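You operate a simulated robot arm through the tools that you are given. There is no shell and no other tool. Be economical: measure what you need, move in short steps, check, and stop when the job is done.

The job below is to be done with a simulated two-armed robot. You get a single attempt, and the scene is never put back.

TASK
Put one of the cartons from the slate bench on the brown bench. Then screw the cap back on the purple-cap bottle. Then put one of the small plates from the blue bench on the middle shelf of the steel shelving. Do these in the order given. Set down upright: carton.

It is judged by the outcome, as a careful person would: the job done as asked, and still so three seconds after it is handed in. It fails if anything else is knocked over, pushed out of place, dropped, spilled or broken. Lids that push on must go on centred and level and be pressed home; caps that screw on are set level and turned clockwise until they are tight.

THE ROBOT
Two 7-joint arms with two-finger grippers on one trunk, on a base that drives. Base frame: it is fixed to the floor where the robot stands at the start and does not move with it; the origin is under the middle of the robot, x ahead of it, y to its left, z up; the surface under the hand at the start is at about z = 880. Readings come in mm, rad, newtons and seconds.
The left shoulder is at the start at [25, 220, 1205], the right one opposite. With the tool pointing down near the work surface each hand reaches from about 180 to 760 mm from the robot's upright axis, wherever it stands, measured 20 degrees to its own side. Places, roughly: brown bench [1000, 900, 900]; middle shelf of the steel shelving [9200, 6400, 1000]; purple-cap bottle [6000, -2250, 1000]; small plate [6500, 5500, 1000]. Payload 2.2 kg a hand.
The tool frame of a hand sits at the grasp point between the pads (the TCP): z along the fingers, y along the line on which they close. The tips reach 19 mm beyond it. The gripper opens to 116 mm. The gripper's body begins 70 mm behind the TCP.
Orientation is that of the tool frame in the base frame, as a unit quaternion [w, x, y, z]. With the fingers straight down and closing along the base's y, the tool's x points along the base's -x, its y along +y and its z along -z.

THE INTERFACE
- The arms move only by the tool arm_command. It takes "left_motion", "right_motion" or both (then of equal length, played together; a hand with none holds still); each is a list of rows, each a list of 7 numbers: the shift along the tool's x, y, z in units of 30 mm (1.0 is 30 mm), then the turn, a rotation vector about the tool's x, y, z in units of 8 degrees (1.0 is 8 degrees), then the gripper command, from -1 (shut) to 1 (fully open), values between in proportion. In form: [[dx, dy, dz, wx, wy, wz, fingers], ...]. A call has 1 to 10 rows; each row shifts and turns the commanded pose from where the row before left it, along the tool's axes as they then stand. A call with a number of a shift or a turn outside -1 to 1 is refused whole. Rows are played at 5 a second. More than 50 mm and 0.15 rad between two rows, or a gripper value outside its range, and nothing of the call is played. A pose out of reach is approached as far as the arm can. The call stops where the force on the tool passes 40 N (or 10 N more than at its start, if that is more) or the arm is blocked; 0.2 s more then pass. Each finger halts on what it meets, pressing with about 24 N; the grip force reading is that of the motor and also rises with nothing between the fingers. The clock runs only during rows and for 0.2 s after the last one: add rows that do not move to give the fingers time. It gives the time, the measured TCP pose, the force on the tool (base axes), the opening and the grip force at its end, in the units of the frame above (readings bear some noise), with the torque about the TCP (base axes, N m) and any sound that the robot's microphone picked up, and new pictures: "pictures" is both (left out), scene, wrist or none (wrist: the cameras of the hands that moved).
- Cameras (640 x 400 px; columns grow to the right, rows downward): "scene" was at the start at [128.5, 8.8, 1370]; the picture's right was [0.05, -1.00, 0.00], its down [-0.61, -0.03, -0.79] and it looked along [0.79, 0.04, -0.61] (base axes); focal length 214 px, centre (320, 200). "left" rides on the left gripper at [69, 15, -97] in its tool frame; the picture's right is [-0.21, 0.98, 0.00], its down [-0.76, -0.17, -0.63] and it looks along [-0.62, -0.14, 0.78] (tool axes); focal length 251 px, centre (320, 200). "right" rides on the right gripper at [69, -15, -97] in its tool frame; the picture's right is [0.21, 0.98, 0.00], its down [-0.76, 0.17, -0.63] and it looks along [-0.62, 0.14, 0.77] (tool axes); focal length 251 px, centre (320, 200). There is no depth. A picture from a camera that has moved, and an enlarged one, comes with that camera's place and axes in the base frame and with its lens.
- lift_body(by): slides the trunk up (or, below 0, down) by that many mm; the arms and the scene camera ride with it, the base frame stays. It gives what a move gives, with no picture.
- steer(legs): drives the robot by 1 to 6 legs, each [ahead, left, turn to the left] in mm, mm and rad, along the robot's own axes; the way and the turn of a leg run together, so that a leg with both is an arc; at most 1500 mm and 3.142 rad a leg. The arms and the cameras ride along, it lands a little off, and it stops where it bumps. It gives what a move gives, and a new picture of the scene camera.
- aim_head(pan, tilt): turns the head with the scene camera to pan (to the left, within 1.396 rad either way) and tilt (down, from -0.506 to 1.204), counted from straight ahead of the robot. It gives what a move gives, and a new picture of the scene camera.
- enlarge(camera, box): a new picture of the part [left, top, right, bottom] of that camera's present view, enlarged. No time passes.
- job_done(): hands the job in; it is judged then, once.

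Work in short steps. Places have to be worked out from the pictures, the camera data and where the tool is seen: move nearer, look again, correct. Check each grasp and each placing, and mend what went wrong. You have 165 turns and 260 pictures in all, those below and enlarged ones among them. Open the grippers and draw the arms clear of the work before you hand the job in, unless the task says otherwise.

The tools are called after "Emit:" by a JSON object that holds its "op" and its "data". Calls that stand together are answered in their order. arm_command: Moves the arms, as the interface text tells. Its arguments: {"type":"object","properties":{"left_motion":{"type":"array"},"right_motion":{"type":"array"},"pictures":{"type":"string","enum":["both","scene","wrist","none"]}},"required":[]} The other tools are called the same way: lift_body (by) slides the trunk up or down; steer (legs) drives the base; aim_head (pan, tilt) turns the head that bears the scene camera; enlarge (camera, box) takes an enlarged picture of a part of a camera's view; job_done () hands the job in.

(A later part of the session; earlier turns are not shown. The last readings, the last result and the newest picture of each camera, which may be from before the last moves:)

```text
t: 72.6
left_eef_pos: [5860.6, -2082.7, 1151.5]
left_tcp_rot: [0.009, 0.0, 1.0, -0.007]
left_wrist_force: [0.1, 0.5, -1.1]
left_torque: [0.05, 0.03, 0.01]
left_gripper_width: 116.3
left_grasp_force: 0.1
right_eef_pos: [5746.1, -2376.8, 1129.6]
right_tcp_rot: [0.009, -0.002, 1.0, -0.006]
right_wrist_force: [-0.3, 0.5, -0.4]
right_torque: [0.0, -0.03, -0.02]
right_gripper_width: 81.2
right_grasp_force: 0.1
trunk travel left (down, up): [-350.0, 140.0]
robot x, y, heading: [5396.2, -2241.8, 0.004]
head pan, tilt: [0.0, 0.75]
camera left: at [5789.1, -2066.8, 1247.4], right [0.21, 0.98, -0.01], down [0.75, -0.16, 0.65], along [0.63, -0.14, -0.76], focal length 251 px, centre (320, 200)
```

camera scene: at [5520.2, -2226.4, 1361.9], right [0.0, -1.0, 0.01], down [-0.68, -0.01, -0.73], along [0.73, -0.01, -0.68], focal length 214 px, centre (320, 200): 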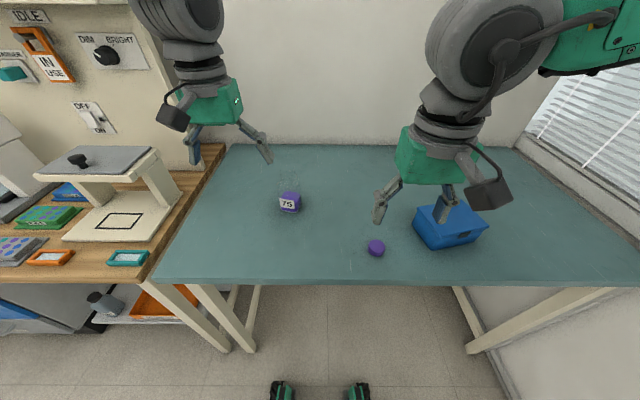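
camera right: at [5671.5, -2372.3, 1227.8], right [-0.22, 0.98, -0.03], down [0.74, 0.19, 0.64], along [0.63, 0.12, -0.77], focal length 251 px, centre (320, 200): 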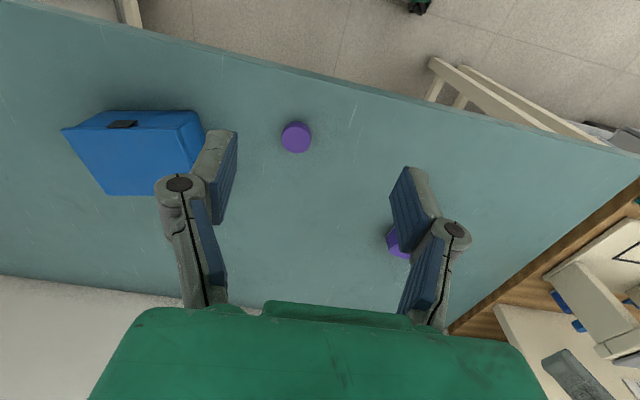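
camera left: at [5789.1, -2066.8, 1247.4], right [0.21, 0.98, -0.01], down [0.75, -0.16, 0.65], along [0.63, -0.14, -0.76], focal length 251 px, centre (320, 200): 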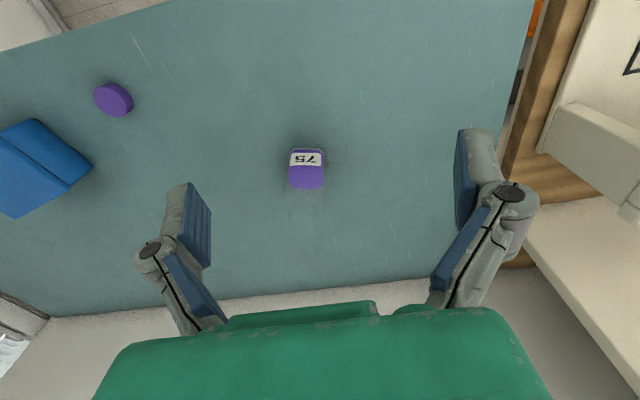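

Settled now. I enlarge both wrist views to measure bottle and cap.

Emit:
{"op": "enlarge", "data": {"camera": "left", "box": [260, 130, 360, 220]}}

Emit:
{"op": "enlarge", "data": {"camera": "right", "box": [250, 90, 350, 180]}}

Emit:
{"op": "enlarge", "data": {"camera": "scene", "box": [240, 140, 360, 230]}}

```text
4.44 times, centred on (310, 175) of left
camera zoom: at [5789.1, -2066.8, 1247.4], right [0.21, 0.98, -0.01], down [0.75, -0.16, 0.65], along [0.63, -0.14, -0.76], focal length 1118 px, centre (364, 311)
```

zoom: 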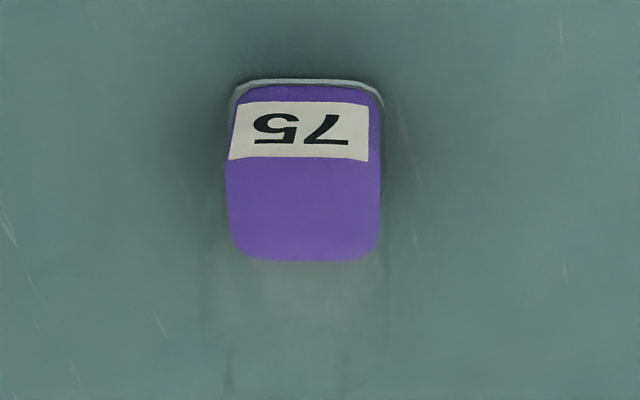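

```text
4.44 times, centred on (300, 135) of right
camera zoom: at [5672.3, -2392.0, 1225.5], right [-0.22, 0.98, -0.02], down [0.74, 0.18, 0.65], along [0.63, 0.13, -0.76], focal length 1118 px, centre (409, 489)
```

zoom: 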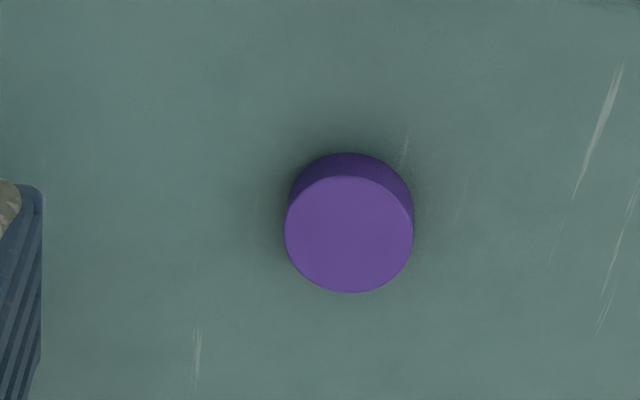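

```text
4.44 times, centred on (300, 185) of scene
camera zoom: at [5520.6, -2260.4, 1361.8], right [0.0, -1.0, -0.01], down [-0.68, 0.01, -0.73], along [0.73, 0.01, -0.68], focal length 953 px, centre (409, 267)
```

zoom: 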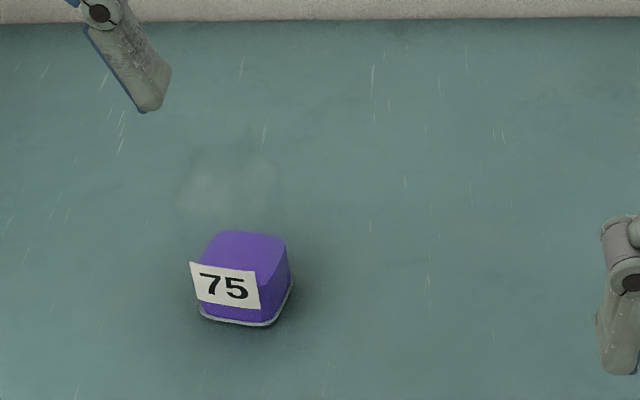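

Bottle: centre ≈ (6009, −2138), ≈55 mm square, yawed about −14°; cap centre ≈ (5841, −2379), ≈41 mm across. I shift the robot 110 mm left so that the bottle is central for both hands, then let it settle.

Emit:
{"op": "steer", "data": {"legs": [[0, 110, 0]]}}

Emit:
{"op": "arm_command", "data": {"left_motion": [[0, 0, 0, 0, 0, 0, 1], [0, 0, 0, 0, 0, 0, 1], [0, 0, 0, 0, 0, 0, 1], [0, 0, 0, 0, 0, 0, 1], [0, 0, 0, 0, 0, 0, 1], [0, 0, 0, 0, 0, 0, 1], [0, 0, 0, 0, 0, 0, 1], [0, 0, 0, 0, 0, 0, 1], [0, 0, 0, 0, 0, 0, 1], [0, 0, 0, 0, 0, 0, 1]], "pictures": "none"}}

```text
t: 73.8
left_eef_pos: [5858.8, -1999.4, 1154.8]
left_tcp_rot: [0.01, 0.001, 1.0, 0.004]
left_wrist_force: [0.4, -0.5, -0.9]
left_torque: [0.15, -0.01, -0.05]
left_gripper_width: 115.9
left_grasp_force: 0.1
right_eef_pos: [5744.3, -2293.5, 1127.8]
right_tcp_rot: [0.009, 0.0, 1.0, 0.003]
right_wrist_force: [-0.4, -0.6, -0.4]
right_torque: [0.12, -0.01, -0.02]
right_gripper_width: 81.3
right_grasp_force: 0.0
trunk travel left (down, up): [-350.0, 140.0]
robot x, y, heading: [5392.5, -2140.1, -0.004]
head pan, tilt: [0.0, 0.75]
camera scene: at [5519.6, -2166.1, 1361.8], right [0.0, -1.0, -0.02], down [-0.68, 0.02, -0.73], along [0.73, 0.01, -0.68], focal length 214 px, centre (320, 200)
```

scene: 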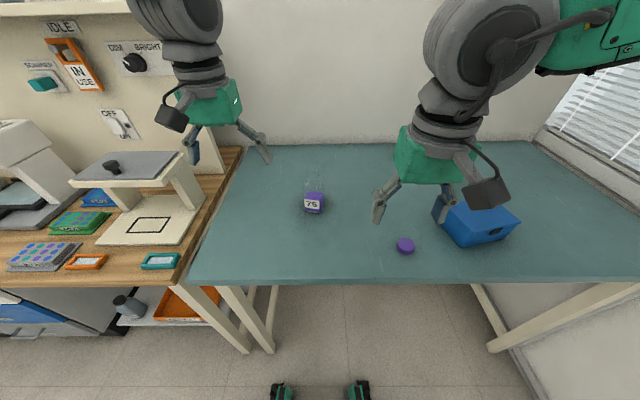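

```text
t: 76.2
left_eef_pos: [5852.9, -1953.7, 1152.9]
left_tcp_rot: [0.012, -0.002, 1.0, -0.013]
left_wrist_force: [-0.5, 1.0, -0.2]
left_torque: [-0.03, 0.04, 0.01]
left_gripper_width: 116.1
left_grasp_force: 0.0
right_eef_pos: [5738.0, -2249.2, 1134.1]
right_tcp_rot: [0.012, -0.002, 1.0, -0.013]
right_wrist_force: [0.1, -0.3, -0.7]
right_torque: [-0.03, -0.02, 0.0]
right_gripper_width: 81.2
right_grasp_force: 0.1
trunk travel left (down, up): [-350.0, 140.0]
robot x, y, heading: [5398.9, -2130.0, 0.005]
head pan, tilt: [0.0, 0.75]
stopped in row 10 (left hand): the arm was blocked; the commanded pose is now the measured one
```

Still swaying after the drive; I wait again.

Emit:
{"op": "arm_command", "data": {"left_motion": [[0, 0, 0, 0, 0, 0, 1], [0, 0, 0, 0, 0, 0, 1], [0, 0, 0, 0, 0, 0, 1], [0, 0, 0, 0, 0, 0, 1], [0, 0, 0, 0, 0, 0, 1], [0, 0, 0, 0, 0, 0, 1], [0, 0, 0, 0, 0, 0, 1], [0, 0, 0, 0, 0, 0, 1], [0, 0, 0, 0, 0, 0, 1], [0, 0, 0, 0, 0, 0, 1]], "pictures": "none"}}

Emit:
{"op": "arm_command", "data": {"left_motion": [[0, 0, 0, 0, 0, 0, 1], [0, 0, 0, 0, 0, 0, 1], [0, 0, 0, 0, 0, 0, 1], [0, 0, 0, 0, 0, 0, 1], [0, 0, 0, 0, 0, 0, 1]], "pictures": "none"}}

```text
t: 78.3
left_eef_pos: [5854.1, -1977.6, 1154.4]
left_tcp_rot: [0.012, 0.0, 1.0, -0.003]
left_wrist_force: [0.2, -1.1, 1.0]
left_torque: [0.01, 0.05, 0.0]
left_gripper_width: 115.9
left_grasp_force: 0.0
right_eef_pos: [5740.6, -2272.7, 1131.0]
right_tcp_rot: [0.013, -0.001, 1.0, -0.004]
right_wrist_force: [-1.2, -0.1, 0.5]
right_torque: [0.02, 0.04, 0.01]
right_gripper_width: 81.1
right_grasp_force: 0.0
trunk travel left (down, up): [-350.0, 140.0]
robot x, y, heading: [5395.1, -2135.8, -0.001]
head pan, tilt: [0.0, 0.75]
```

```text
t: 79.5
left_eef_pos: [5853.7, -1939.5, 1150.4]
left_tcp_rot: [0.011, -0.001, 1.0, -0.018]
left_wrist_force: [-0.1, 0.2, 0.5]
left_torque: [-0.06, -0.01, 0.02]
left_gripper_width: 115.8
left_grasp_force: 0.0
right_eef_pos: [5740.0, -2235.5, 1135.3]
right_tcp_rot: [0.012, -0.003, 1.0, -0.017]
right_wrist_force: [0.6, 0.0, -1.1]
right_torque: [0.0, 0.0, 0.0]
right_gripper_width: 81.2
right_grasp_force: 0.1
trunk travel left (down, up): [-350.0, 140.0]
robot x, y, heading: [5396.5, -2125.4, 0.001]
head pan, tilt: [0.0, 0.75]
```

The trunk keeps rocking sideways, which it did not do earlier. I look down at the base and around for a cause.

Emit:
{"op": "aim_head", "data": {"pan": 0, "tilt": 1.2}}

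Emit:
{"op": "aim_head", "data": {"pan": 1.1, "tilt": 0.9}}

```text
t: 80.5
left_eef_pos: [5853.3, -1939.1, 1151.8]
left_tcp_rot: [0.012, -0.001, 1.0, -0.018]
left_wrist_force: [-0.4, 1.5, -0.2]
left_torque: [-0.11, 0.0, -0.03]
left_gripper_width: 116.2
left_grasp_force: 0.0
right_eef_pos: [5738.8, -2233.7, 1134.2]
right_tcp_rot: [0.013, -0.003, 1.0, -0.018]
right_wrist_force: [0.1, 0.9, 1.7]
right_torque: [-0.08, 0.0, 0.01]
right_gripper_width: 81.2
right_grasp_force: 0.0
trunk travel left (down, up): [-350.0, 140.0]
robot x, y, heading: [5392.7, -2127.6, 0.004]
head pan, tilt: [0.0, 1.201]
camera scene: at [5493.2, -2104.8, 1330.2], right [0.0, -1.0, 0.02], down [-0.93, -0.01, -0.36], along [0.36, -0.02, -0.93], focal length 214 px, centre (320, 200)
```

scene: 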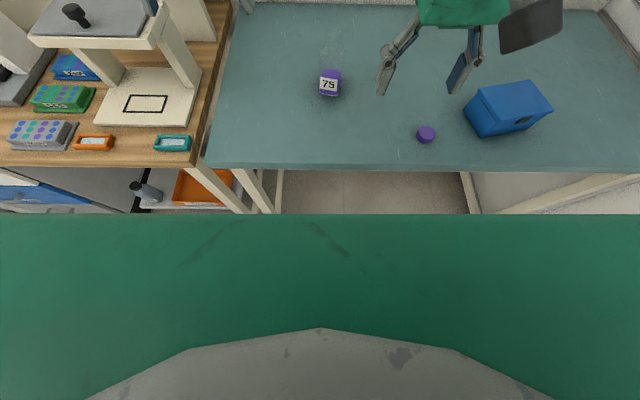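

```text
t: 81.8
left_eef_pos: [5853.3, -1990.9, 1156.9]
left_tcp_rot: [0.012, 0.001, 1.0, 0.002]
left_wrist_force: [-0.4, -2.0, 0.6]
left_torque: [0.17, 0.02, 0.01]
left_gripper_width: 116.0
left_grasp_force: 0.1
right_eef_pos: [5739.0, -2286.0, 1130.3]
right_tcp_rot: [0.011, -0.001, 1.0, 0.001]
right_wrist_force: [-0.1, -0.9, -1.1]
right_torque: [0.11, -0.02, 0.01]
right_gripper_width: 81.2
right_grasp_force: 0.0
trunk travel left (down, up): [-350.0, 140.0]
robot x, y, heading: [5393.7, -2137.5, 0.001]
head pan, tilt: [1.1, 0.901]
camera scene: at [5471.6, -2096.4, 1351.4], right [0.89, -0.45, -0.01], down [-0.36, -0.69, -0.63], along [0.28, 0.57, -0.77], focal length 214 px, centre (320, 200)
```

scene: 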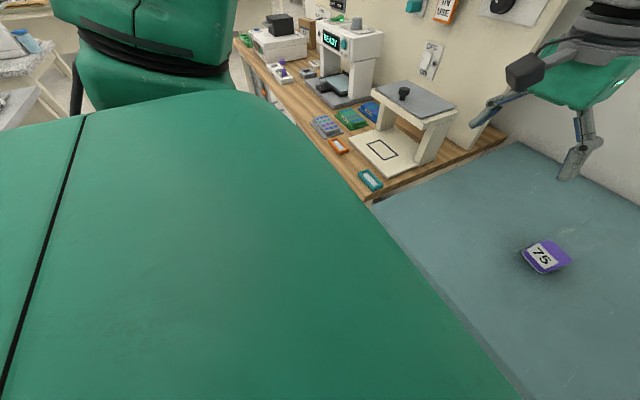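

I sample the rocking finely to learn its period and whether it dies down.

Emit:
{"op": "arm_command", "data": {"right_motion": [[0, 0, 0, 0, 0, 0, 0.4]], "pictures": "none"}}

Emit:
{"op": "arm_command", "data": {"right_motion": [[0, 0, 0, 0, 0, 0, 0.4]], "pictures": "none"}}

Emit:
{"op": "arm_command", "data": {"right_motion": [[0, 0, 0, 0, 0, 0, 0.4]], "pictures": "none"}}

Emit:
{"op": "arm_command", "data": {"right_motion": [[0, 0, 0, 0, 0, 0, 0.4]], "pictures": "none"}}

Emit:
{"op": "arm_command", "data": {"right_motion": [[0, 0, 0, 0, 0, 0, 0.4]], "pictures": "none"}}

Emit:
{"op": "arm_command", "data": {"right_motion": [[0, 0, 0, 0, 0, 0, 0.4]], "pictures": "none"}}

```text
t: 82.4
left_eef_pos: [5849.6, -1953.4, 1155.6]
left_tcp_rot: [0.014, -0.002, 1.0, -0.012]
left_wrist_force: [0.1, -0.5, -0.7]
left_torque: [0.01, -0.02, -0.02]
left_gripper_width: 115.9
left_grasp_force: 0.0
right_eef_pos: [5734.4, -2247.6, 1133.4]
right_tcp_rot: [0.013, -0.003, 1.0, -0.011]
right_wrist_force: [-0.1, -0.3, 0.3]
right_torque: [0.03, 0.04, 0.01]
right_gripper_width: 81.1
right_grasp_force: 0.0
trunk travel left (down, up): [-350.0, 140.0]
robot x, y, heading: [5399.5, -2127.6, -0.001]
head pan, tilt: [1.1, 0.901]
stopped in row 1 (right hand): the arm was blocked; the commanded pose is now the measured one
```

```text
t: 82.8
left_eef_pos: [5850.7, -1966.1, 1154.7]
left_tcp_rot: [0.012, -0.001, 1.0, -0.007]
left_wrist_force: [0.4, 0.0, -0.7]
left_torque: [0.05, 0.03, 0.0]
left_gripper_width: 116.0
left_grasp_force: 0.1
right_eef_pos: [5737.0, -2260.7, 1132.9]
right_tcp_rot: [0.013, -0.003, 1.0, -0.006]
right_wrist_force: [-0.2, 0.1, -0.3]
right_torque: [0.04, 0.02, 0.03]
right_gripper_width: 81.1
right_grasp_force: 0.1
trunk travel left (down, up): [-350.0, 140.0]
robot x, y, heading: [5396.4, -2126.3, -0.001]
head pan, tilt: [1.1, 0.901]
```

```text
t: 83.2
left_eef_pos: [5849.5, -1942.2, 1152.7]
left_tcp_rot: [0.012, -0.003, 1.0, -0.015]
left_wrist_force: [0.3, 1.3, -0.1]
left_torque: [0.0, -0.01, -0.01]
left_gripper_width: 115.9
left_grasp_force: 0.1
right_eef_pos: [5737.2, -2236.2, 1135.6]
right_tcp_rot: [0.012, -0.004, 1.0, -0.015]
right_wrist_force: [-0.2, -0.4, -0.3]
right_torque: [-0.05, -0.02, 0.03]
right_gripper_width: 81.0
right_grasp_force: 0.0
trunk travel left (down, up): [-350.0, 140.0]
robot x, y, heading: [5398.7, -2123.7, 0.0]
head pan, tilt: [1.1, 0.901]
```

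```text
t: 83.6
left_eef_pos: [5851.3, -1975.2, 1155.9]
left_tcp_rot: [0.013, 0.0, 1.0, -0.003]
left_wrist_force: [-0.2, -1.5, -1.3]
left_torque: [0.1, -0.03, 0.02]
left_gripper_width: 116.1
left_grasp_force: 0.1
right_eef_pos: [5737.2, -2270.1, 1132.1]
right_tcp_rot: [0.012, -0.001, 1.0, -0.003]
right_wrist_force: [0.2, -1.6, 0.3]
right_torque: [0.04, 0.03, 0.03]
right_gripper_width: 81.1
right_grasp_force: 0.0
trunk travel left (down, up): [-350.0, 140.0]
robot x, y, heading: [5393.1, -2130.8, 0.002]
head pan, tilt: [1.1, 0.901]
```

```text
t: 84.0
left_eef_pos: [5850.8, -1936.5, 1152.5]
left_tcp_rot: [0.012, -0.002, 1.0, -0.017]
left_wrist_force: [0.1, 1.9, 0.6]
left_torque: [-0.06, 0.01, -0.02]
left_gripper_width: 115.9
left_grasp_force: 0.1
right_eef_pos: [5736.4, -2231.3, 1136.4]
right_tcp_rot: [0.013, -0.004, 1.0, -0.018]
right_wrist_force: [-0.5, 0.9, 0.0]
right_torque: [-0.08, 0.01, -0.02]
right_gripper_width: 81.3
right_grasp_force: 0.0
trunk travel left (down, up): [-350.0, 140.0]
robot x, y, heading: [5395.2, -2127.6, 0.004]
head pan, tilt: [1.1, 0.901]
```

```text
t: 84.4
left_eef_pos: [5851.7, -1976.7, 1157.9]
left_tcp_rot: [0.014, 0.0, 1.0, -0.004]
left_wrist_force: [-1.2, 0.6, -0.7]
left_torque: [0.02, -0.04, 0.02]
left_gripper_width: 115.9
left_grasp_force: 0.1
right_eef_pos: [5737.3, -2271.7, 1130.9]
right_tcp_rot: [0.013, -0.002, 1.0, -0.003]
right_wrist_force: [-0.2, 0.2, 0.3]
right_torque: [-0.01, -0.03, -0.03]
right_gripper_width: 81.4
right_grasp_force: 0.1
trunk travel left (down, up): [-350.0, 140.0]
robot x, y, heading: [5396.4, -2129.6, 0.006]
head pan, tilt: [1.1, 0.901]
```

The rocking has a period of about 0.75 s and doesn't die down by itself. I try changing the posture: lower the trunk 100 mm, then sample.

Emit:
{"op": "lift_body", "data": {"by": -100}}

Emit:
{"op": "arm_command", "data": {"right_motion": [[0, 0, 0, 0, 0, 0, 0.4], [0, 0, 0, 0, 0, 0, 0.4], [0, 0, 0, 0, 0, 0, 0.4], [0, 0, 0, 0, 0, 0, 0.4], [0, 0, 0, 0, 0, 0, 0.4], [0, 0, 0, 0, 0, 0, 0.4], [0, 0, 0, 0, 0, 0, 0.4]], "pictures": "none"}}

Emit:
{"op": "arm_command", "data": {"right_motion": [[0, 0, 0, 0, 0, 0, 0.4]], "pictures": "none"}}

Emit:
{"op": "arm_command", "data": {"right_motion": [[0, 0, 0, 0, 0, 0, 0.4]], "pictures": "none"}}

Emit:
{"op": "arm_command", "data": {"right_motion": [[0, 0, 0, 0, 0, 0, 0.4]], "pictures": "none"}}

```text
t: 85.7
left_eef_pos: [5850.9, -1938.4, 1054.0]
left_tcp_rot: [0.012, -0.002, 1.0, -0.017]
left_wrist_force: [-0.2, 0.3, 0.5]
left_torque: [-0.06, -0.01, 0.01]
left_gripper_width: 115.9
left_grasp_force: 0.1
right_eef_pos: [5736.0, -2232.4, 1036.2]
right_tcp_rot: [0.014, -0.004, 1.0, -0.018]
right_wrist_force: [-0.4, -0.1, -0.1]
right_torque: [0.0, -0.01, -0.02]
right_gripper_width: 81.0
right_grasp_force: 0.0
trunk travel left (down, up): [-250.0, 240.0]
robot x, y, heading: [5394.6, -2121.7, 0.005]
head pan, tilt: [1.1, 0.901]
```

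```text
t: 87.3
left_eef_pos: [5851.2, -1941.5, 1054.3]
left_tcp_rot: [0.013, -0.003, 1.0, -0.015]
left_wrist_force: [0.8, 0.9, 0.4]
left_torque: [-0.03, -0.01, 0.0]
left_gripper_width: 115.8
left_grasp_force: 0.1
right_eef_pos: [5735.9, -2236.7, 1034.4]
right_tcp_rot: [0.014, -0.004, 1.0, -0.016]
right_wrist_force: [0.9, 0.8, -0.5]
right_torque: [-0.07, 0.0, 0.01]
right_gripper_width: 81.2
right_grasp_force: 0.0
trunk travel left (down, up): [-250.0, 240.0]
robot x, y, heading: [5396.2, -2119.6, -0.001]
head pan, tilt: [1.1, 0.901]
```

```text
t: 87.7
left_eef_pos: [5850.8, -1969.1, 1055.3]
left_tcp_rot: [0.013, -0.002, 1.0, -0.005]
left_wrist_force: [0.1, -1.2, 0.1]
left_torque: [0.08, 0.04, 0.02]
left_gripper_width: 115.9
left_grasp_force: 0.0
right_eef_pos: [5737.1, -2262.4, 1033.2]
right_tcp_rot: [0.013, -0.002, 1.0, -0.005]
right_wrist_force: [0.3, -0.6, 0.4]
right_torque: [0.02, 0.01, -0.01]
right_gripper_width: 81.3
right_grasp_force: 0.1
trunk travel left (down, up): [-250.0, 240.0]
robot x, y, heading: [5398.9, -2125.8, 0.004]
head pan, tilt: [1.1, 0.901]
```

```text
t: 88.1
left_eef_pos: [5850.1, -1947.7, 1053.2]
left_tcp_rot: [0.012, -0.002, 1.0, -0.014]
left_wrist_force: [-0.3, 0.0, -0.7]
left_torque: [-0.05, 0.02, 0.04]
left_gripper_width: 116.2
left_grasp_force: 0.0
right_eef_pos: [5737.0, -2242.2, 1034.4]
right_tcp_rot: [0.014, -0.003, 1.0, -0.013]
right_wrist_force: [-0.2, -0.8, -0.9]
right_torque: [-0.04, 0.01, 0.01]
right_gripper_width: 81.3
right_grasp_force: 0.2
trunk travel left (down, up): [-250.0, 240.0]
robot x, y, heading: [5394.2, -2124.2, -0.003]
head pan, tilt: [1.1, 0.901]
```

```text
t: 88.5
left_eef_pos: [5851.3, -1963.1, 1055.7]
left_tcp_rot: [0.013, -0.002, 1.0, -0.008]
left_wrist_force: [0.3, 0.5, -0.3]
left_torque: [0.05, 0.02, 0.03]
left_gripper_width: 116.0
left_grasp_force: 0.0
right_eef_pos: [5736.1, -2256.8, 1033.6]
right_tcp_rot: [0.013, -0.002, 1.0, -0.008]
right_wrist_force: [0.6, -0.1, -0.4]
right_torque: [0.0, -0.02, -0.03]
right_gripper_width: 81.3
right_grasp_force: 0.1
trunk travel left (down, up): [-250.0, 240.0]
robot x, y, heading: [5397.1, -2125.4, 0.002]
head pan, tilt: [1.1, 0.901]
```

Amplitude is shrinking. I wait on and re-aim the head forward.

Emit:
{"op": "aim_head", "data": {"pan": 0, "tilt": 0.85}}

Emit:
{"op": "arm_command", "data": {"right_motion": [[0, 0, 0, 0, 0, 0, 0.4], [0, 0, 0, 0, 0, 0, 0.4], [0, 0, 0, 0, 0, 0, 0.4], [0, 0, 0, 0, 0, 0, 0.4], [0, 0, 0, 0, 0, 0, 0.4], [0, 0, 0, 0, 0, 0, 0.4], [0, 0, 0, 0, 0, 0, 0.4]], "pictures": "none"}}

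Emit:
{"op": "arm_command", "data": {"right_motion": [[0, 0, 0, 0, 0, 0, 0.4]], "pictures": "none"}}

Emit:
{"op": "arm_command", "data": {"right_motion": [[0, 0, 0, 0, 0, 0, 0.4]], "pictures": "none"}}

```text
t: 89.8
left_eef_pos: [5850.0, -1947.5, 1053.7]
left_tcp_rot: [0.013, -0.002, 1.0, -0.014]
left_wrist_force: [0.0, 0.4, 0.2]
left_torque: [-0.03, 0.01, 0.02]
left_gripper_width: 116.0
left_grasp_force: 0.0
right_eef_pos: [5737.0, -2242.0, 1035.0]
right_tcp_rot: [0.013, -0.005, 1.0, -0.014]
right_wrist_force: [-0.3, 0.1, 0.2]
right_torque: [-0.06, -0.01, 0.02]
right_gripper_width: 81.3
right_grasp_force: 0.1
trunk travel left (down, up): [-250.0, 240.0]
robot x, y, heading: [5396.8, -2127.0, 0.002]
head pan, tilt: [0.0, 0.85]
camera scene: at [5515.4, -2121.8, 1254.0], right [0.0, -1.0, 0.0], down [-0.75, 0.0, -0.66], along [0.66, 0.0, -0.75], focal length 214 px, centre (320, 200)
```

scene: 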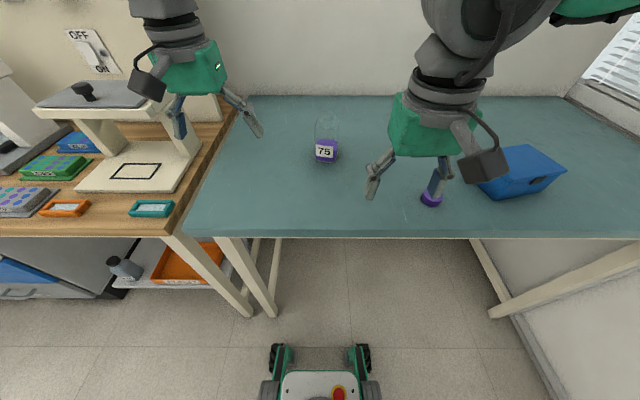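

```text
t: 91.4
left_eef_pos: [5850.9, -1956.9, 1055.0]
left_tcp_rot: [0.013, -0.002, 1.0, -0.009]
left_wrist_force: [0.0, 0.2, 0.3]
left_torque: [-0.01, 0.0, -0.04]
left_gripper_width: 116.5
left_grasp_force: 0.1
right_eef_pos: [5737.4, -2253.5, 1032.5]
right_tcp_rot: [0.015, -0.003, 1.0, -0.009]
right_wrist_force: [-0.2, -0.9, 0.7]
right_torque: [0.01, 0.0, -0.04]
right_gripper_width: 81.2
right_grasp_force: 0.1
trunk travel left (down, up): [-250.0, 240.0]
robot x, y, heading: [5395.7, -2124.0, 0.002]
head pan, tilt: [0.0, 0.85]
```

```text
t: 91.8
left_eef_pos: [5850.7, -1954.3, 1055.3]
left_tcp_rot: [0.012, -0.003, 1.0, -0.012]
left_wrist_force: [0.5, -0.8, 0.1]
left_torque: [0.02, 0.0, -0.02]
left_gripper_width: 115.9
left_grasp_force: 0.1
right_eef_pos: [5736.2, -2248.5, 1033.9]
right_tcp_rot: [0.013, -0.003, 1.0, -0.011]
right_wrist_force: [0.4, 0.0, -0.6]
right_torque: [0.01, 0.04, -0.01]
right_gripper_width: 81.3
right_grasp_force: 0.0
trunk travel left (down, up): [-250.0, 240.0]
robot x, y, heading: [5389.1, -2124.7, 0.002]
head pan, tilt: [0.0, 0.85]
```

```text
t: 92.2
left_eef_pos: [5850.7, -1962.1, 1055.7]
left_tcp_rot: [0.012, -0.002, 1.0, -0.008]
left_wrist_force: [0.9, -0.2, 0.4]
left_torque: [-0.01, 0.03, -0.02]
left_gripper_width: 116.0
left_grasp_force: 0.1
right_eef_pos: [5737.2, -2257.1, 1033.1]
right_tcp_rot: [0.014, -0.002, 1.0, -0.008]
right_wrist_force: [-0.2, -0.1, 0.7]
right_torque: [0.03, 0.03, 0.01]
right_gripper_width: 81.1
right_grasp_force: 0.2
trunk travel left (down, up): [-250.0, 240.0]
robot x, y, heading: [5394.9, -2129.1, 0.003]
head pan, tilt: [0.0, 0.85]
```

Settled. Now I enlarge the scene view for bottle and cap once more.

Emit:
{"op": "enlarge", "data": {"camera": "scene", "box": [280, 95, 380, 175]}}

Emit:
{"op": "enlarge", "data": {"camera": "scene", "box": [380, 150, 480, 230]}}

```text
5.00 times, centred on (330, 135) of scene
camera zoom: at [5515.3, -2136.0, 1254.0], right [0.0, -1.0, -0.01], down [-0.75, 0.0, -0.66], along [0.66, 0.01, -0.75], focal length 1072 px, centre (270, 525)
```

zoom: 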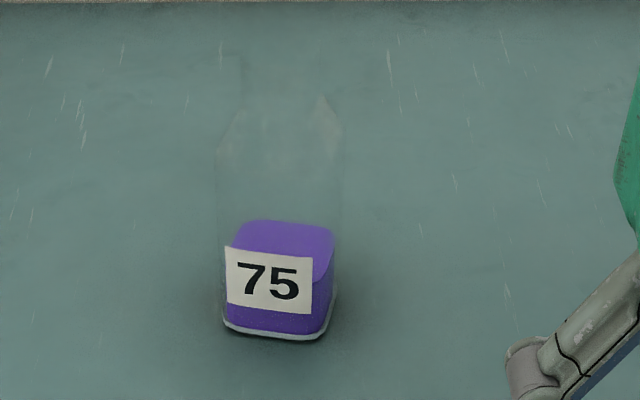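

```text
5.00 times, centred on (430, 190) of scene
camera zoom: at [5515.3, -2136.0, 1254.0], right [0.0, -1.0, -0.01], down [-0.75, 0.0, -0.66], along [0.66, 0.01, -0.75], focal length 1072 px, centre (-230, 250)
```

zoom: 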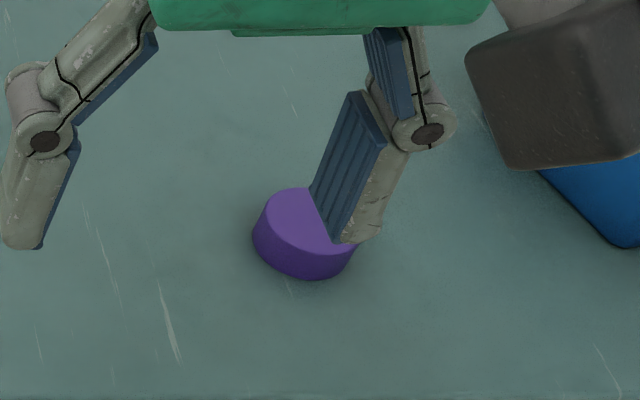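

Bottle: body to z≈975, neck top ≈1020. I now level both tools and bring the right hand over the cap.

Emit:
{"op": "arm_command", "data": {"right_motion": [[-0.7, -0.84, 0, -0.13, 0.2, 0.04, 0.4], [-0.7, -0.84, 0.3, 0, 0, 0, 0.4], [-0.7, -0.84, 0.5, 0, 0, 0, 0.4], [-0.7, -0.84, 0.5, 0, 0, 0, 0.4], [-0.7, -0.84, 0.5, 0, 0, 0, 0.4], [0, 0, 0, 0, 0, 0, 0.4], [0, 0, 0, 0, 0, 0, 0.4], [0, 0, 0, 0, 0, 0, 0.4]], "pictures": "wrist"}}

```text
t: 94.0
left_eef_pos: [5849.9, -1955.6, 1054.1]
left_tcp_rot: [0.012, -0.002, 1.0, -0.011]
left_wrist_force: [0.0, -0.6, -0.2]
left_torque: [-0.03, 0.0, 0.01]
left_gripper_width: 116.2
left_grasp_force: 0.1
right_eef_pos: [5841.5, -2375.3, 979.9]
right_tcp_rot: [-0.001, 0.0, 1.0, -0.002]
right_wrist_force: [-0.8, -0.5, -0.5]
right_torque: [-0.01, -0.02, 0.01]
right_gripper_width: 81.0
right_grasp_force: 0.0
trunk travel left (down, up): [-250.0, 240.0]
robot x, y, heading: [5395.1, -2126.7, 0.005]
head pan, tilt: [0.0, 0.85]
camera right: at [5770.7, -2391.3, 1077.6], right [-0.22, 0.98, 0.0], down [0.76, 0.17, 0.63], along [0.62, 0.13, -0.78], focal length 251 px, centre (320, 200)
```

right: 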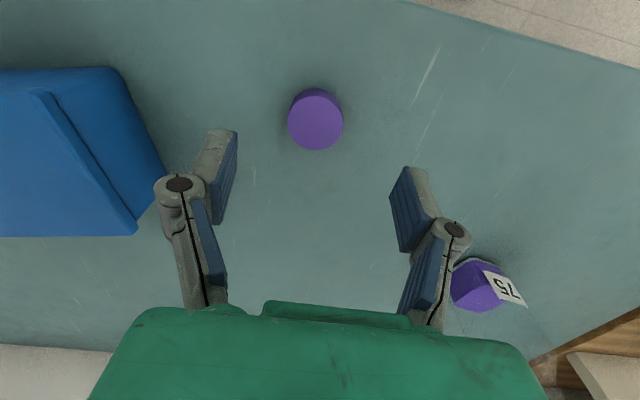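

Cap centre ≈ (5840, −2380). I shift 5 mm and descend to z≈903 around it.

Emit:
{"op": "arm_command", "data": {"right_motion": [[0, -0.16, 0.6, 0, 0, 0, 0.4], [0, 0, 0.7, 0, 0, 0, 0.4], [0, 0, 0.7, 0, 0, 0, 0.4], [0, 0, 0.4, 0, 0, 0, 0.4], [0, 0, 0.15, 0, 0, 0, 0.4], [0, 0, 0, 0, 0, 0, 0.4], [0, 0, 0, 0, 0, 0, 0.4]], "pictures": "wrist"}}

```text
t: 95.6
left_eef_pos: [5850.7, -1959.2, 1054.8]
left_tcp_rot: [0.012, -0.002, 1.0, -0.009]
left_wrist_force: [0.7, 0.0, -0.5]
left_torque: [-0.02, 0.03, 0.02]
left_gripper_width: 115.9
left_grasp_force: 0.0
right_eef_pos: [5843.6, -2383.6, 902.5]
right_tcp_rot: [0.0, -0.001, 1.0, 0.0]
right_wrist_force: [0.0, 0.2, 0.2]
right_torque: [0.0, -0.03, 0.01]
right_gripper_width: 81.0
right_grasp_force: 0.0
trunk travel left (down, up): [-250.0, 240.0]
robot x, y, heading: [5398.8, -2125.2, 0.004]
head pan, tilt: [0.0, 0.85]
camera right: at [5772.2, -2400.0, 999.4], right [-0.21, 0.98, 0.0], down [0.76, 0.17, 0.63], along [0.62, 0.14, -0.78], focal length 251 px, centre (320, 200)
```

right: 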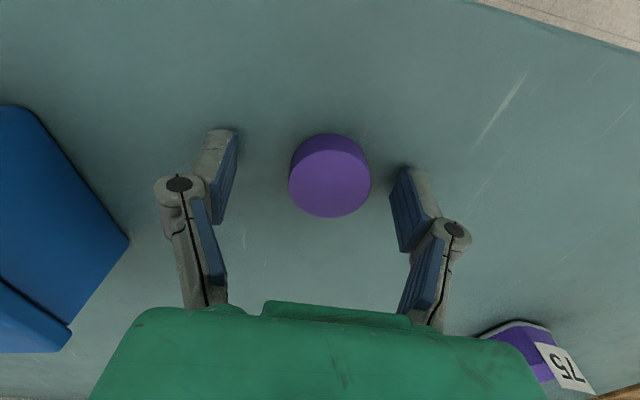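

The cap sits about 6 mm nearer to the robot and 5 mm left of the grasp point; I correct, close, and lift a little.

Emit:
{"op": "arm_command", "data": {"right_motion": [[0.2, 0.16, 0, 0, 0, 0, 0.4], [0, 0, 0, 0, 0, 0, 0.4], [0, 0, 0, 0, 0, 0, -1], [0, 0, 0, 0, 0, 0, -1], [0, 0, 0, 0, 0, 0, -1], [0, 0, -0.5, 0, 0, 0, -1], [0, 0, -1, 0, 0, 0, -1], [0, 0, -1, 0, 0, 0, -1], [0, 0, -1, 0, 0, 0, -1]], "pictures": "wrist"}}

```text
t: 97.6
left_eef_pos: [5849.9, -1957.6, 1056.1]
left_tcp_rot: [0.012, -0.002, 1.0, -0.01]
left_wrist_force: [-0.5, -0.4, 0.1]
left_torque: [0.03, 0.0, -0.02]
left_gripper_width: 115.8
left_grasp_force: 0.0
right_eef_pos: [5831.8, -2380.4, 1009.1]
right_tcp_rot: [0.001, 0.001, 1.0, -0.001]
right_wrist_force: [0.1, 0.3, 0.1]
right_torque: [0.02, -0.02, 0.03]
right_gripper_width: 40.5
right_grasp_force: 24.8
trunk travel left (down, up): [-250.0, 240.0]
robot x, y, heading: [5397.5, -2126.3, -0.001]
head pan, tilt: [0.0, 0.85]
camera right: at [5763.0, -2395.9, 1106.4], right [-0.21, 0.98, 0.0], down [0.76, 0.17, 0.63], along [0.62, 0.13, -0.78], focal length 251 px, centre (320, 200)
```

right: 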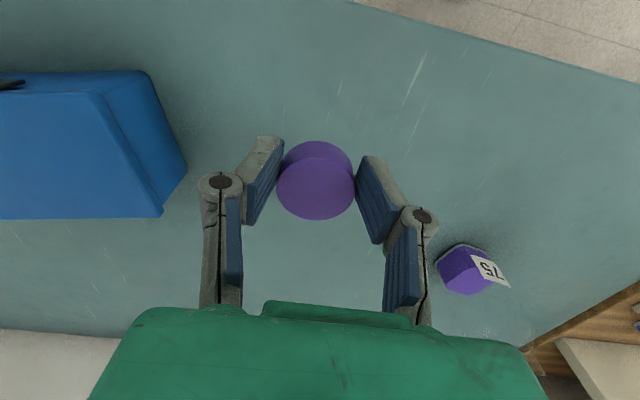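

The cap is centred in the grip (40.5 mm). I raise it, and turn the left hand: yaw −14°, pitched 45° forward, in place.

Emit:
{"op": "arm_command", "data": {"left_motion": [[0, 0, 0, -0.13, 0.17, 0.5, 1], [0, 0, 0, 0, 0, 0.65, 1], [0, 0, 0, 0, 0, 0.63, 1], [0, 0, 0, 0, -0.94, 0, 1], [0, 0, 0, 0, -0.94, 0, 1], [0, 0, 0, 0, -0.94, 0, 1], [0, 0, 0, 0, -0.94, 0, 1], [0, 0, 0, 0, -0.94, 0, 1], [0, 0, 0, 0, -0.94, 0, 1], [0, 0, 0, 0, 0, 0, 1]], "right_motion": [[0, 0, -1, 0, 0, 0, -1], [0, 0, -1, 0, 0, 0, -1], [0, 0, -1, 0, 0, 0, -1], [0, 0, 0, 0, 0, 0, -1], [0, 0, 0, 0, 0, 0, -1], [0, 0, 0, 0, 0, 0, -1], [0, 0, 0, 0, 0, 0, -1], [0, 0, 0, 0, 0, 0, -1], [0, 0, 0, 0, 0, 0, -1], [0, 0, 0, 0, 0, 0, -1]], "pictures": "both"}}

```text
t: 99.8
left_eef_pos: [5848.4, -1949.6, 1052.2]
left_tcp_rot: [0.309, 0.111, 0.944, -0.02]
left_wrist_force: [-0.2, 0.2, -0.2]
left_torque: [0.0, -0.01, 0.01]
left_gripper_width: 116.2
left_grasp_force: 0.0
left hand out of reach, approached as far as the arm can: row 8, 9
right_eef_pos: [5835.1, -2378.0, 1099.7]
right_tcp_rot: [-0.001, -0.001, 1.0, -0.001]
right_wrist_force: [-0.9, 0.4, -0.6]
right_torque: [0.01, -0.02, -0.04]
right_gripper_width: 40.7
right_grasp_force: 24.0
trunk travel left (down, up): [-250.0, 240.0]
robot x, y, heading: [5393.0, -2124.6, 0.0]
head pan, tilt: [0.0, 0.85]
camera scene: at [5515.0, -2128.3, 1254.0], right [0.0, -1.0, 0.0], down [-0.75, 0.0, -0.66], along [0.66, 0.0, -0.75], focal length 214 px, centre (320, 200)
camera right: at [5764.3, -2394.8, 1196.2], right [-0.21, 0.98, 0.0], down [0.76, 0.17, 0.63], along [0.62, 0.14, -0.78], focal length 251 px, centre (320, 200)
camera left: at [5743.3, -1911.7, 1089.9], right [0.39, 0.91, 0.16], down [0.19, -0.24, 0.95], along [0.9, -0.34, -0.27], focal length 251 px, centre (320, 200)
```

scene: 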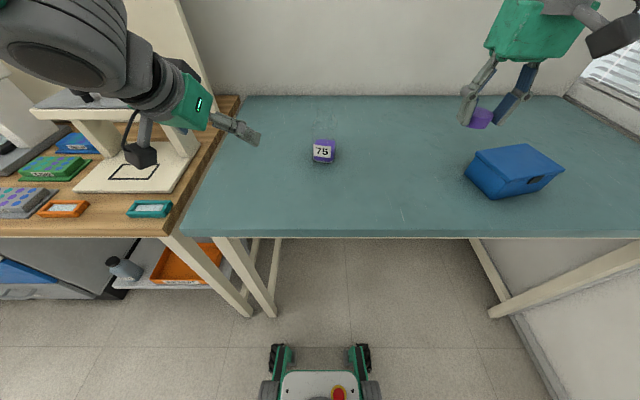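
right: 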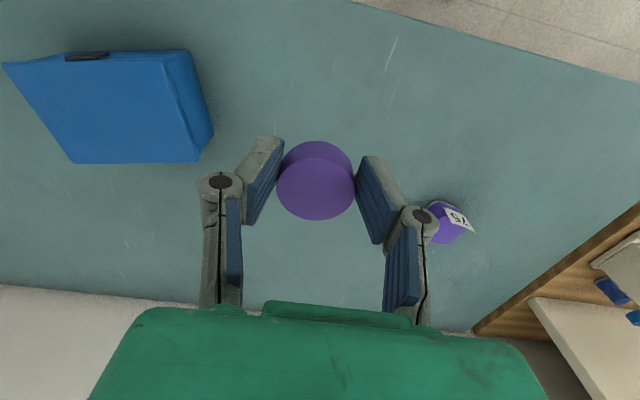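
left: 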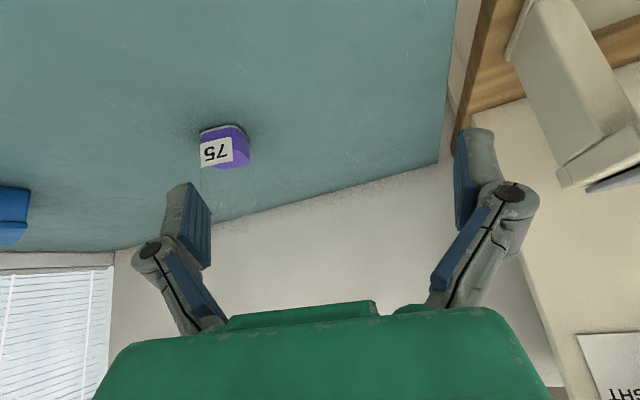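

The left hand reached about 37° pitch at that close-in spot. I move it toward the pre-grasp point in front-left of the bottle, which should free the rest.

Emit:
{"op": "arm_command", "data": {"left_motion": [[-0.27, -0.78, 0.57, 0, 0, 0, 1], [-0.27, -0.78, 0.57, 0, 0, 0, 1], [-0.27, -0.78, 0.57, 0, 0, 0, 1], [-0.27, -0.78, 0.57, 0, 0, 0, 1], [-0.27, -0.78, 0.57, 0, 0, 0, 1], [-0.27, -0.78, 0.57, 0, 0, 0, 1], [0, 0, 0, 0, 0, 0, 1], [0, 0, 0, 0, 0, 0, 1]], "pictures": "both"}}

```text
t: 101.6
left_eef_pos: [5922.0, -2103.7, 1009.8]
left_tcp_rot: [0.319, 0.101, 0.942, -0.034]
left_wrist_force: [-0.2, -0.5, 0.3]
left_torque: [-0.03, 0.02, -0.02]
left_gripper_width: 115.8
left_grasp_force: 0.0
right_eef_pos: [5835.5, -2377.9, 1099.5]
right_tcp_rot: [0.0, 0.0, 1.0, -0.001]
right_wrist_force: [-0.9, 0.0, 0.0]
right_torque: [-0.02, -0.03, -0.01]
right_gripper_width: 40.9
right_grasp_force: 23.9
trunk travel left (down, up): [-250.0, 240.0]
robot x, y, heading: [5398.1, -2126.3, 0.002]
head pan, tilt: [0.0, 0.85]
camera scene: at [5515.4, -2129.2, 1254.0], right [0.0, -1.0, 0.0], down [-0.75, 0.0, -0.66], along [0.66, 0.0, -0.75], focal length 214 px, centre (320, 200)
camera left: at [5813.6, -2065.2, 1044.6], right [0.37, 0.92, 0.13], down [0.18, -0.21, 0.96], along [0.91, -0.34, -0.24], focal length 251 px, centre (320, 200)
```

scene: 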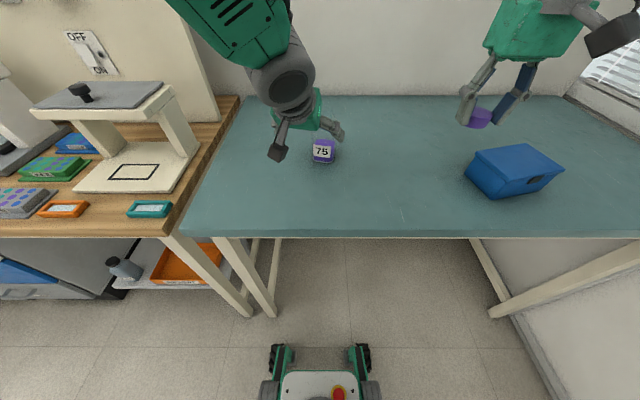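
left: 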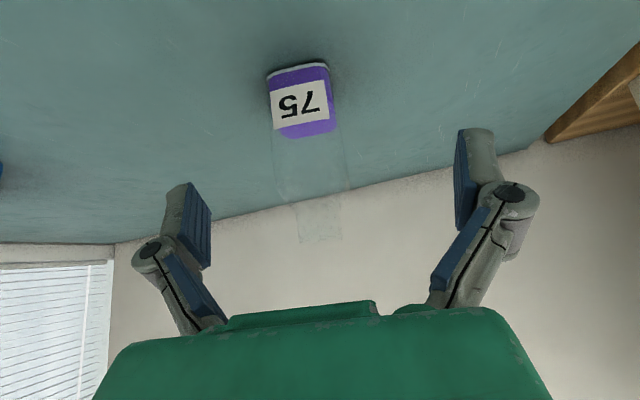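

Bottle axis ≈ (6009, −2139), neck top ≈ 1025. The 37° pitch suffices; I slide in along the fingers to TCP ≈ (5995, −2135, 922), fingers straddling the body.

Emit:
{"op": "arm_command", "data": {"left_motion": [[-0.28, -0.49, 0, 0, 0, 0, 1], [0, 0, 0.8, 0, 0, 0, 1], [0, 0, 0.8, 0, 0, 0, 1], [0, 0, 0.8, 0, 0, 0, 1], [0, 0, 0.8, 0, 0, 0, 1], [0, 0, 0.4, 0, 0, 0, 1], [0, 0, 0, 0, 0, 0, 1], [0, 0, 0, 0, 0, 0, 1]], "pictures": "both"}}

```text
t: 103.6
left_eef_pos: [6000.4, -2104.1, 930.3]
left_tcp_rot: [0.312, 0.064, 0.947, -0.044]
left_wrist_force: [-0.4, 0.6, 0.1]
left_torque: [0.0, 0.0, 0.0]
left_gripper_width: 116.0
left_grasp_force: 0.1
right_eef_pos: [5832.0, -2376.8, 1102.2]
right_tcp_rot: [0.002, 0.0, 1.0, 0.0]
right_wrist_force: [0.3, -0.2, -0.1]
right_torque: [0.0, -0.01, 0.01]
right_gripper_width: 40.5
right_grasp_force: 24.0
trunk travel left (down, up): [-250.0, 240.0]
robot x, y, heading: [5398.8, -2127.6, -0.002]
head pan, tilt: [0.0, 0.85]
stopped in row 8 (left hand): the arm was blocked; the commanded pose is now the measured one
camera scene: at [5515.9, -2129.9, 1254.0], right [0.0, -1.0, 0.0], down [-0.75, 0.0, -0.66], along [0.66, 0.0, -0.75], focal length 214 px, centre (320, 200)
camera left: at [5891.5, -2071.5, 965.9], right [0.32, 0.94, 0.09], down [0.21, -0.16, 0.97], along [0.93, -0.29, -0.25], focal length 251 px, centre (320, 200)
```

scene: 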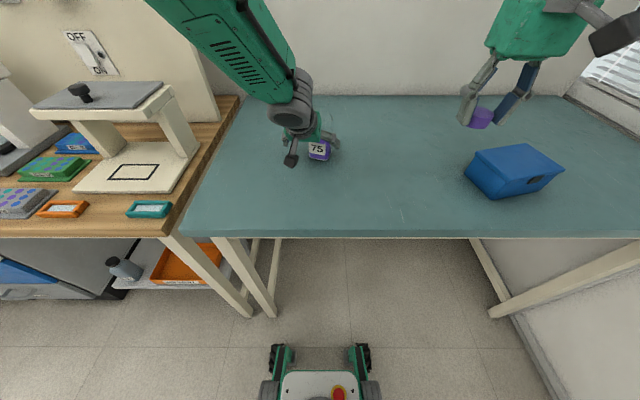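
left: 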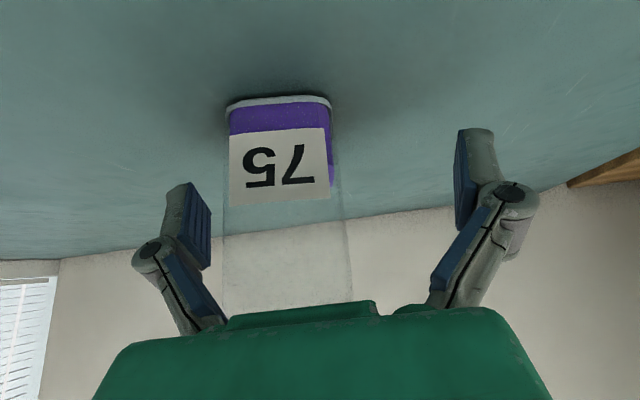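

The arm hit a joint limit (no contact force) short of the target in y. I back the hand out along its fingers, then stand the robot ~90 mm further back and 50 mm right so the arm is better stretched for a forward-pitched hand.

Emit:
{"op": "arm_command", "data": {"left_motion": [[0, 0, -0.8, 0, 0, 0, 1], [0, 0, -0.8, 0, 0, 0, 1], [0, 0, -0.8, 0, 0, 0, 1], [0, 0, -0.8, 0, 0, 0, 1], [0, 0, -0.8, 0, 0, 0, 1], [0, 0, 0, 0, 0, 0, 1]], "pictures": "none"}}

Emit:
{"op": "steer", "data": {"legs": [[-90, -50, 0]]}}

Emit:
{"op": "arm_command", "data": {"right_motion": [[0, 0, 0, 0, 0, 0, -1], [0, 0, 0, 0, 0, 0, -1], [0, 0, 0, 0, 0, 0, -1], [0, 0, 0, 0, 0, 0, -1], [0, 0, 0, 0, 0, 0, -1], [0, 0, 0, 0, 0, 0, -1], [0, 0, 0, 0, 0, 0, -1], [0, 0, 0, 0, 0, 0, -1]], "pictures": "none"}}

Emit:
{"op": "arm_command", "data": {"right_motion": [[0, 0, 0, 0, 0, 0, -1], [0, 0, 0, 0, 0, 0, -1], [0, 0, 0, 0, 0, 0, -1], [0, 0, 0, 0, 0, 0, -1], [0, 0, 0, 0, 0, 0, -1], [0, 0, 0, 0, 0, 0, -1], [0, 0, 0, 0, 0, 0, -1], [0, 0, 0, 0, 0, 0, -1]], "pictures": "none"}}

```text
t: 105.0
left_eef_pos: [5929.1, -2097.0, 1026.4]
left_tcp_rot: [0.314, 0.07, 0.946, -0.042]
left_wrist_force: [0.9, 0.2, 0.9]
left_torque: [-0.04, 0.02, 0.01]
left_gripper_width: 115.9
left_grasp_force: 0.0
right_eef_pos: [5833.2, -2376.3, 1101.1]
right_tcp_rot: [0.001, 0.0, 1.0, -0.001]
right_wrist_force: [0.3, 0.0, -0.2]
right_torque: [0.03, 0.05, -0.02]
right_gripper_width: 41.1
right_grasp_force: 24.0
trunk travel left (down, up): [-250.0, 240.0]
robot x, y, heading: [5397.0, -2122.6, 0.002]
head pan, tilt: [0.0, 0.85]
```

```text
t: 106.2
left_eef_pos: [5838.3, -2122.3, 1025.4]
left_tcp_rot: [0.316, 0.068, 0.945, -0.05]
left_wrist_force: [-0.1, 1.4, 0.4]
left_torque: [-0.05, 0.01, -0.03]
left_gripper_width: 116.0
left_grasp_force: 0.0
right_eef_pos: [5738.9, -2402.6, 1106.9]
right_tcp_rot: [0.002, -0.001, 1.0, -0.011]
right_wrist_force: [-0.7, 1.1, 0.0]
right_torque: [-0.09, -0.02, 0.01]
right_gripper_width: 40.9
right_grasp_force: 24.0
trunk travel left (down, up): [-250.0, 240.0]
robot x, y, heading: [5308.7, -2172.6, -0.003]
head pan, tilt: [0.0, 0.85]
camera scene: at [5424.6, -2153.6, 1253.9], right [0.0, -1.0, 0.01], down [-0.75, -0.01, -0.66], along [0.66, -0.01, -0.75], focal length 214 px, centre (320, 200)
```

scene: 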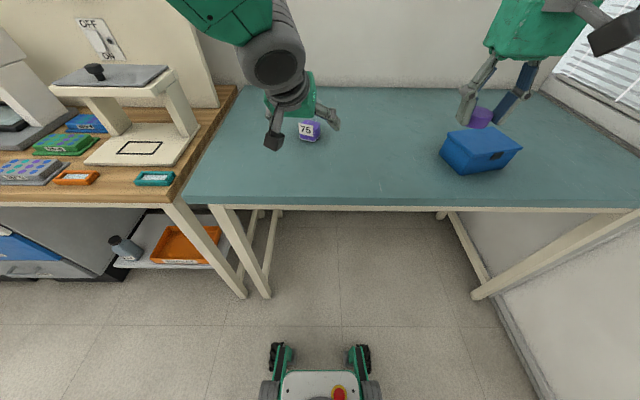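

```text
t: 108.0
left_eef_pos: [5835.7, -2127.4, 1029.3]
left_tcp_rot: [0.317, 0.068, 0.945, -0.047]
left_wrist_force: [-0.3, 0.9, -0.9]
left_torque: [-0.06, 0.01, -0.04]
left_gripper_width: 116.0
left_grasp_force: 0.1
right_eef_pos: [5736.6, -2407.9, 1105.1]
right_tcp_rot: [0.004, -0.002, 1.0, -0.007]
right_wrist_force: [-0.4, 1.2, 0.1]
right_torque: [-0.05, -0.04, 0.0]
right_gripper_width: 41.1
right_grasp_force: 23.9
trunk travel left (down, up): [-250.0, 240.0]
robot x, y, heading: [5305.1, -2165.2, -0.002]
head pan, tilt: [0.0, 0.85]
```

```text
t: 109.8
left_eef_pos: [5837.0, -2137.3, 1028.8]
left_tcp_rot: [0.316, 0.07, 0.945, -0.044]
left_wrist_force: [0.5, 0.7, -0.3]
left_torque: [0.01, 0.03, 0.0]
left_gripper_width: 116.1
left_grasp_force: 0.1
right_eef_pos: [5737.1, -2416.2, 1103.9]
right_tcp_rot: [0.003, -0.001, 1.0, -0.003]
right_wrist_force: [0.4, -1.4, 0.0]
right_torque: [-0.02, 0.02, 0.0]
right_gripper_width: 40.8
right_grasp_force: 24.1
trunk travel left (down, up): [-250.0, 240.0]
robot x, y, heading: [5305.3, -2170.4, 0.0]
head pan, tilt: [0.0, 0.85]
```

Settled. I extend the left hand to the pre-grasp and finish the 45° pitch and −13° yaw.

Emit:
{"op": "arm_command", "data": {"left_motion": [[-0.62, 0.38, 0.62, 0, 0, 0, 1], [-0.62, 0.38, 0.62, 0, 0, 0, 1], [-0.62, 0.38, 0.62, 0, 0, 0, 1], [0, 0, 0, 0.09, -0.48, 0.32, 1], [0, 0, 0, 0.09, -0.48, 0.32, 1], [0, 0, 0, 0, 0, 0, 1], [0, 0, 0, 0, 0, 0, 1]], "pictures": "wrist"}}

```text
t: 111.4
left_eef_pos: [5919.8, -2106.4, 1019.1]
left_tcp_rot: [0.382, 0.107, 0.917, -0.052]
left_wrist_force: [0.6, 0.0, -0.3]
left_torque: [-0.02, 0.04, -0.04]
left_gripper_width: 115.9
left_grasp_force: 0.0
right_eef_pos: [5735.6, -2410.9, 1103.6]
right_tcp_rot: [0.004, -0.001, 1.0, -0.005]
right_wrist_force: [-0.3, 0.0, -0.2]
right_torque: [0.05, -0.02, 0.01]
right_gripper_width: 40.7
right_grasp_force: 23.7
trunk travel left (down, up): [-250.0, 240.0]
robot x, y, heading: [5308.8, -2165.4, 0.003]
head pan, tilt: [0.0, 0.85]
camera left: at [5809.2, -2065.1, 1037.4], right [0.38, 0.92, 0.14], down [0.05, -0.17, 0.98], along [0.93, -0.36, -0.1], focal length 251 px, centre (320, 200)
```

left: 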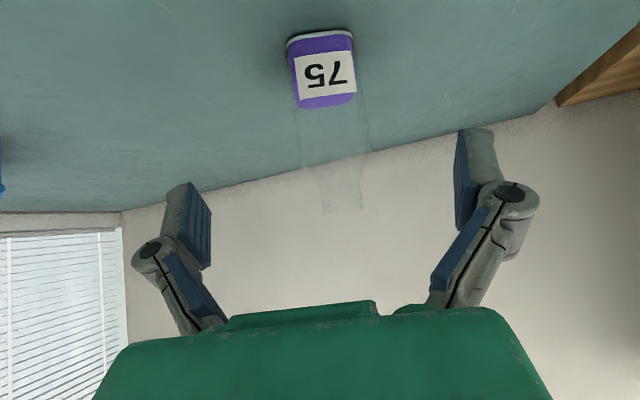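

Pose reached. The bottle seems ~15 mm off my earlier estimate, so I re-measure with the scene camera.

Emit:
{"op": "enlarge", "data": {"camera": "scene", "box": [260, 80, 360, 160]}}

Emit:
{"op": "enlarge", "data": {"camera": "left", "box": [240, 10, 440, 230]}}

```text
5.00 times, centred on (310, 120) of scene
camera zoom: at [5424.9, -2164.7, 1254.0], right [0.0, -1.0, 0.0], down [-0.75, 0.0, -0.66], along [0.66, 0.0, -0.75], focal length 1072 px, centre (370, 600)
```

zoom: 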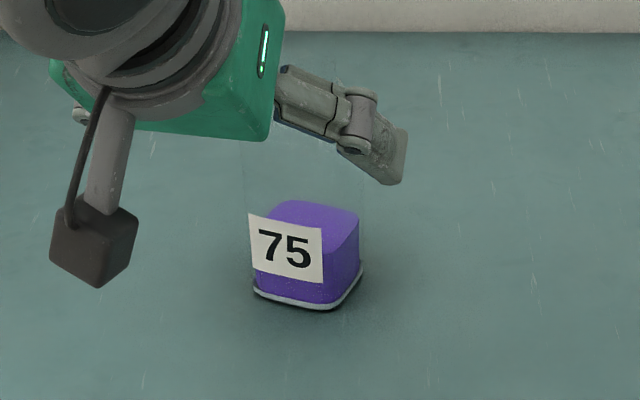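

```text
1.82 times, centred on (340, 120) of left
camera zoom: at [5809.2, -2065.1, 1037.4], right [0.38, 0.92, 0.14], down [0.05, -0.17, 0.98], along [0.93, -0.36, -0.1], focal length 457 px, centre (284, 346)
```

zoom: 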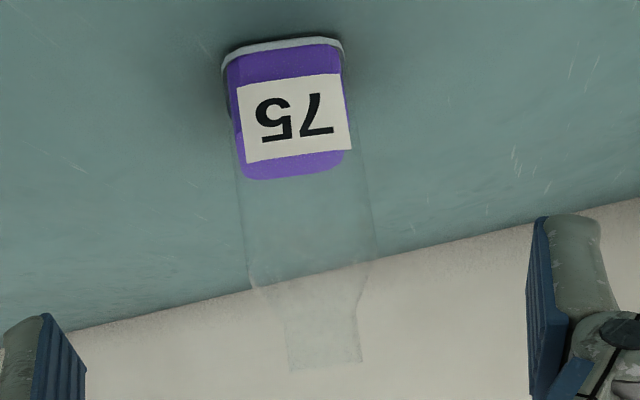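

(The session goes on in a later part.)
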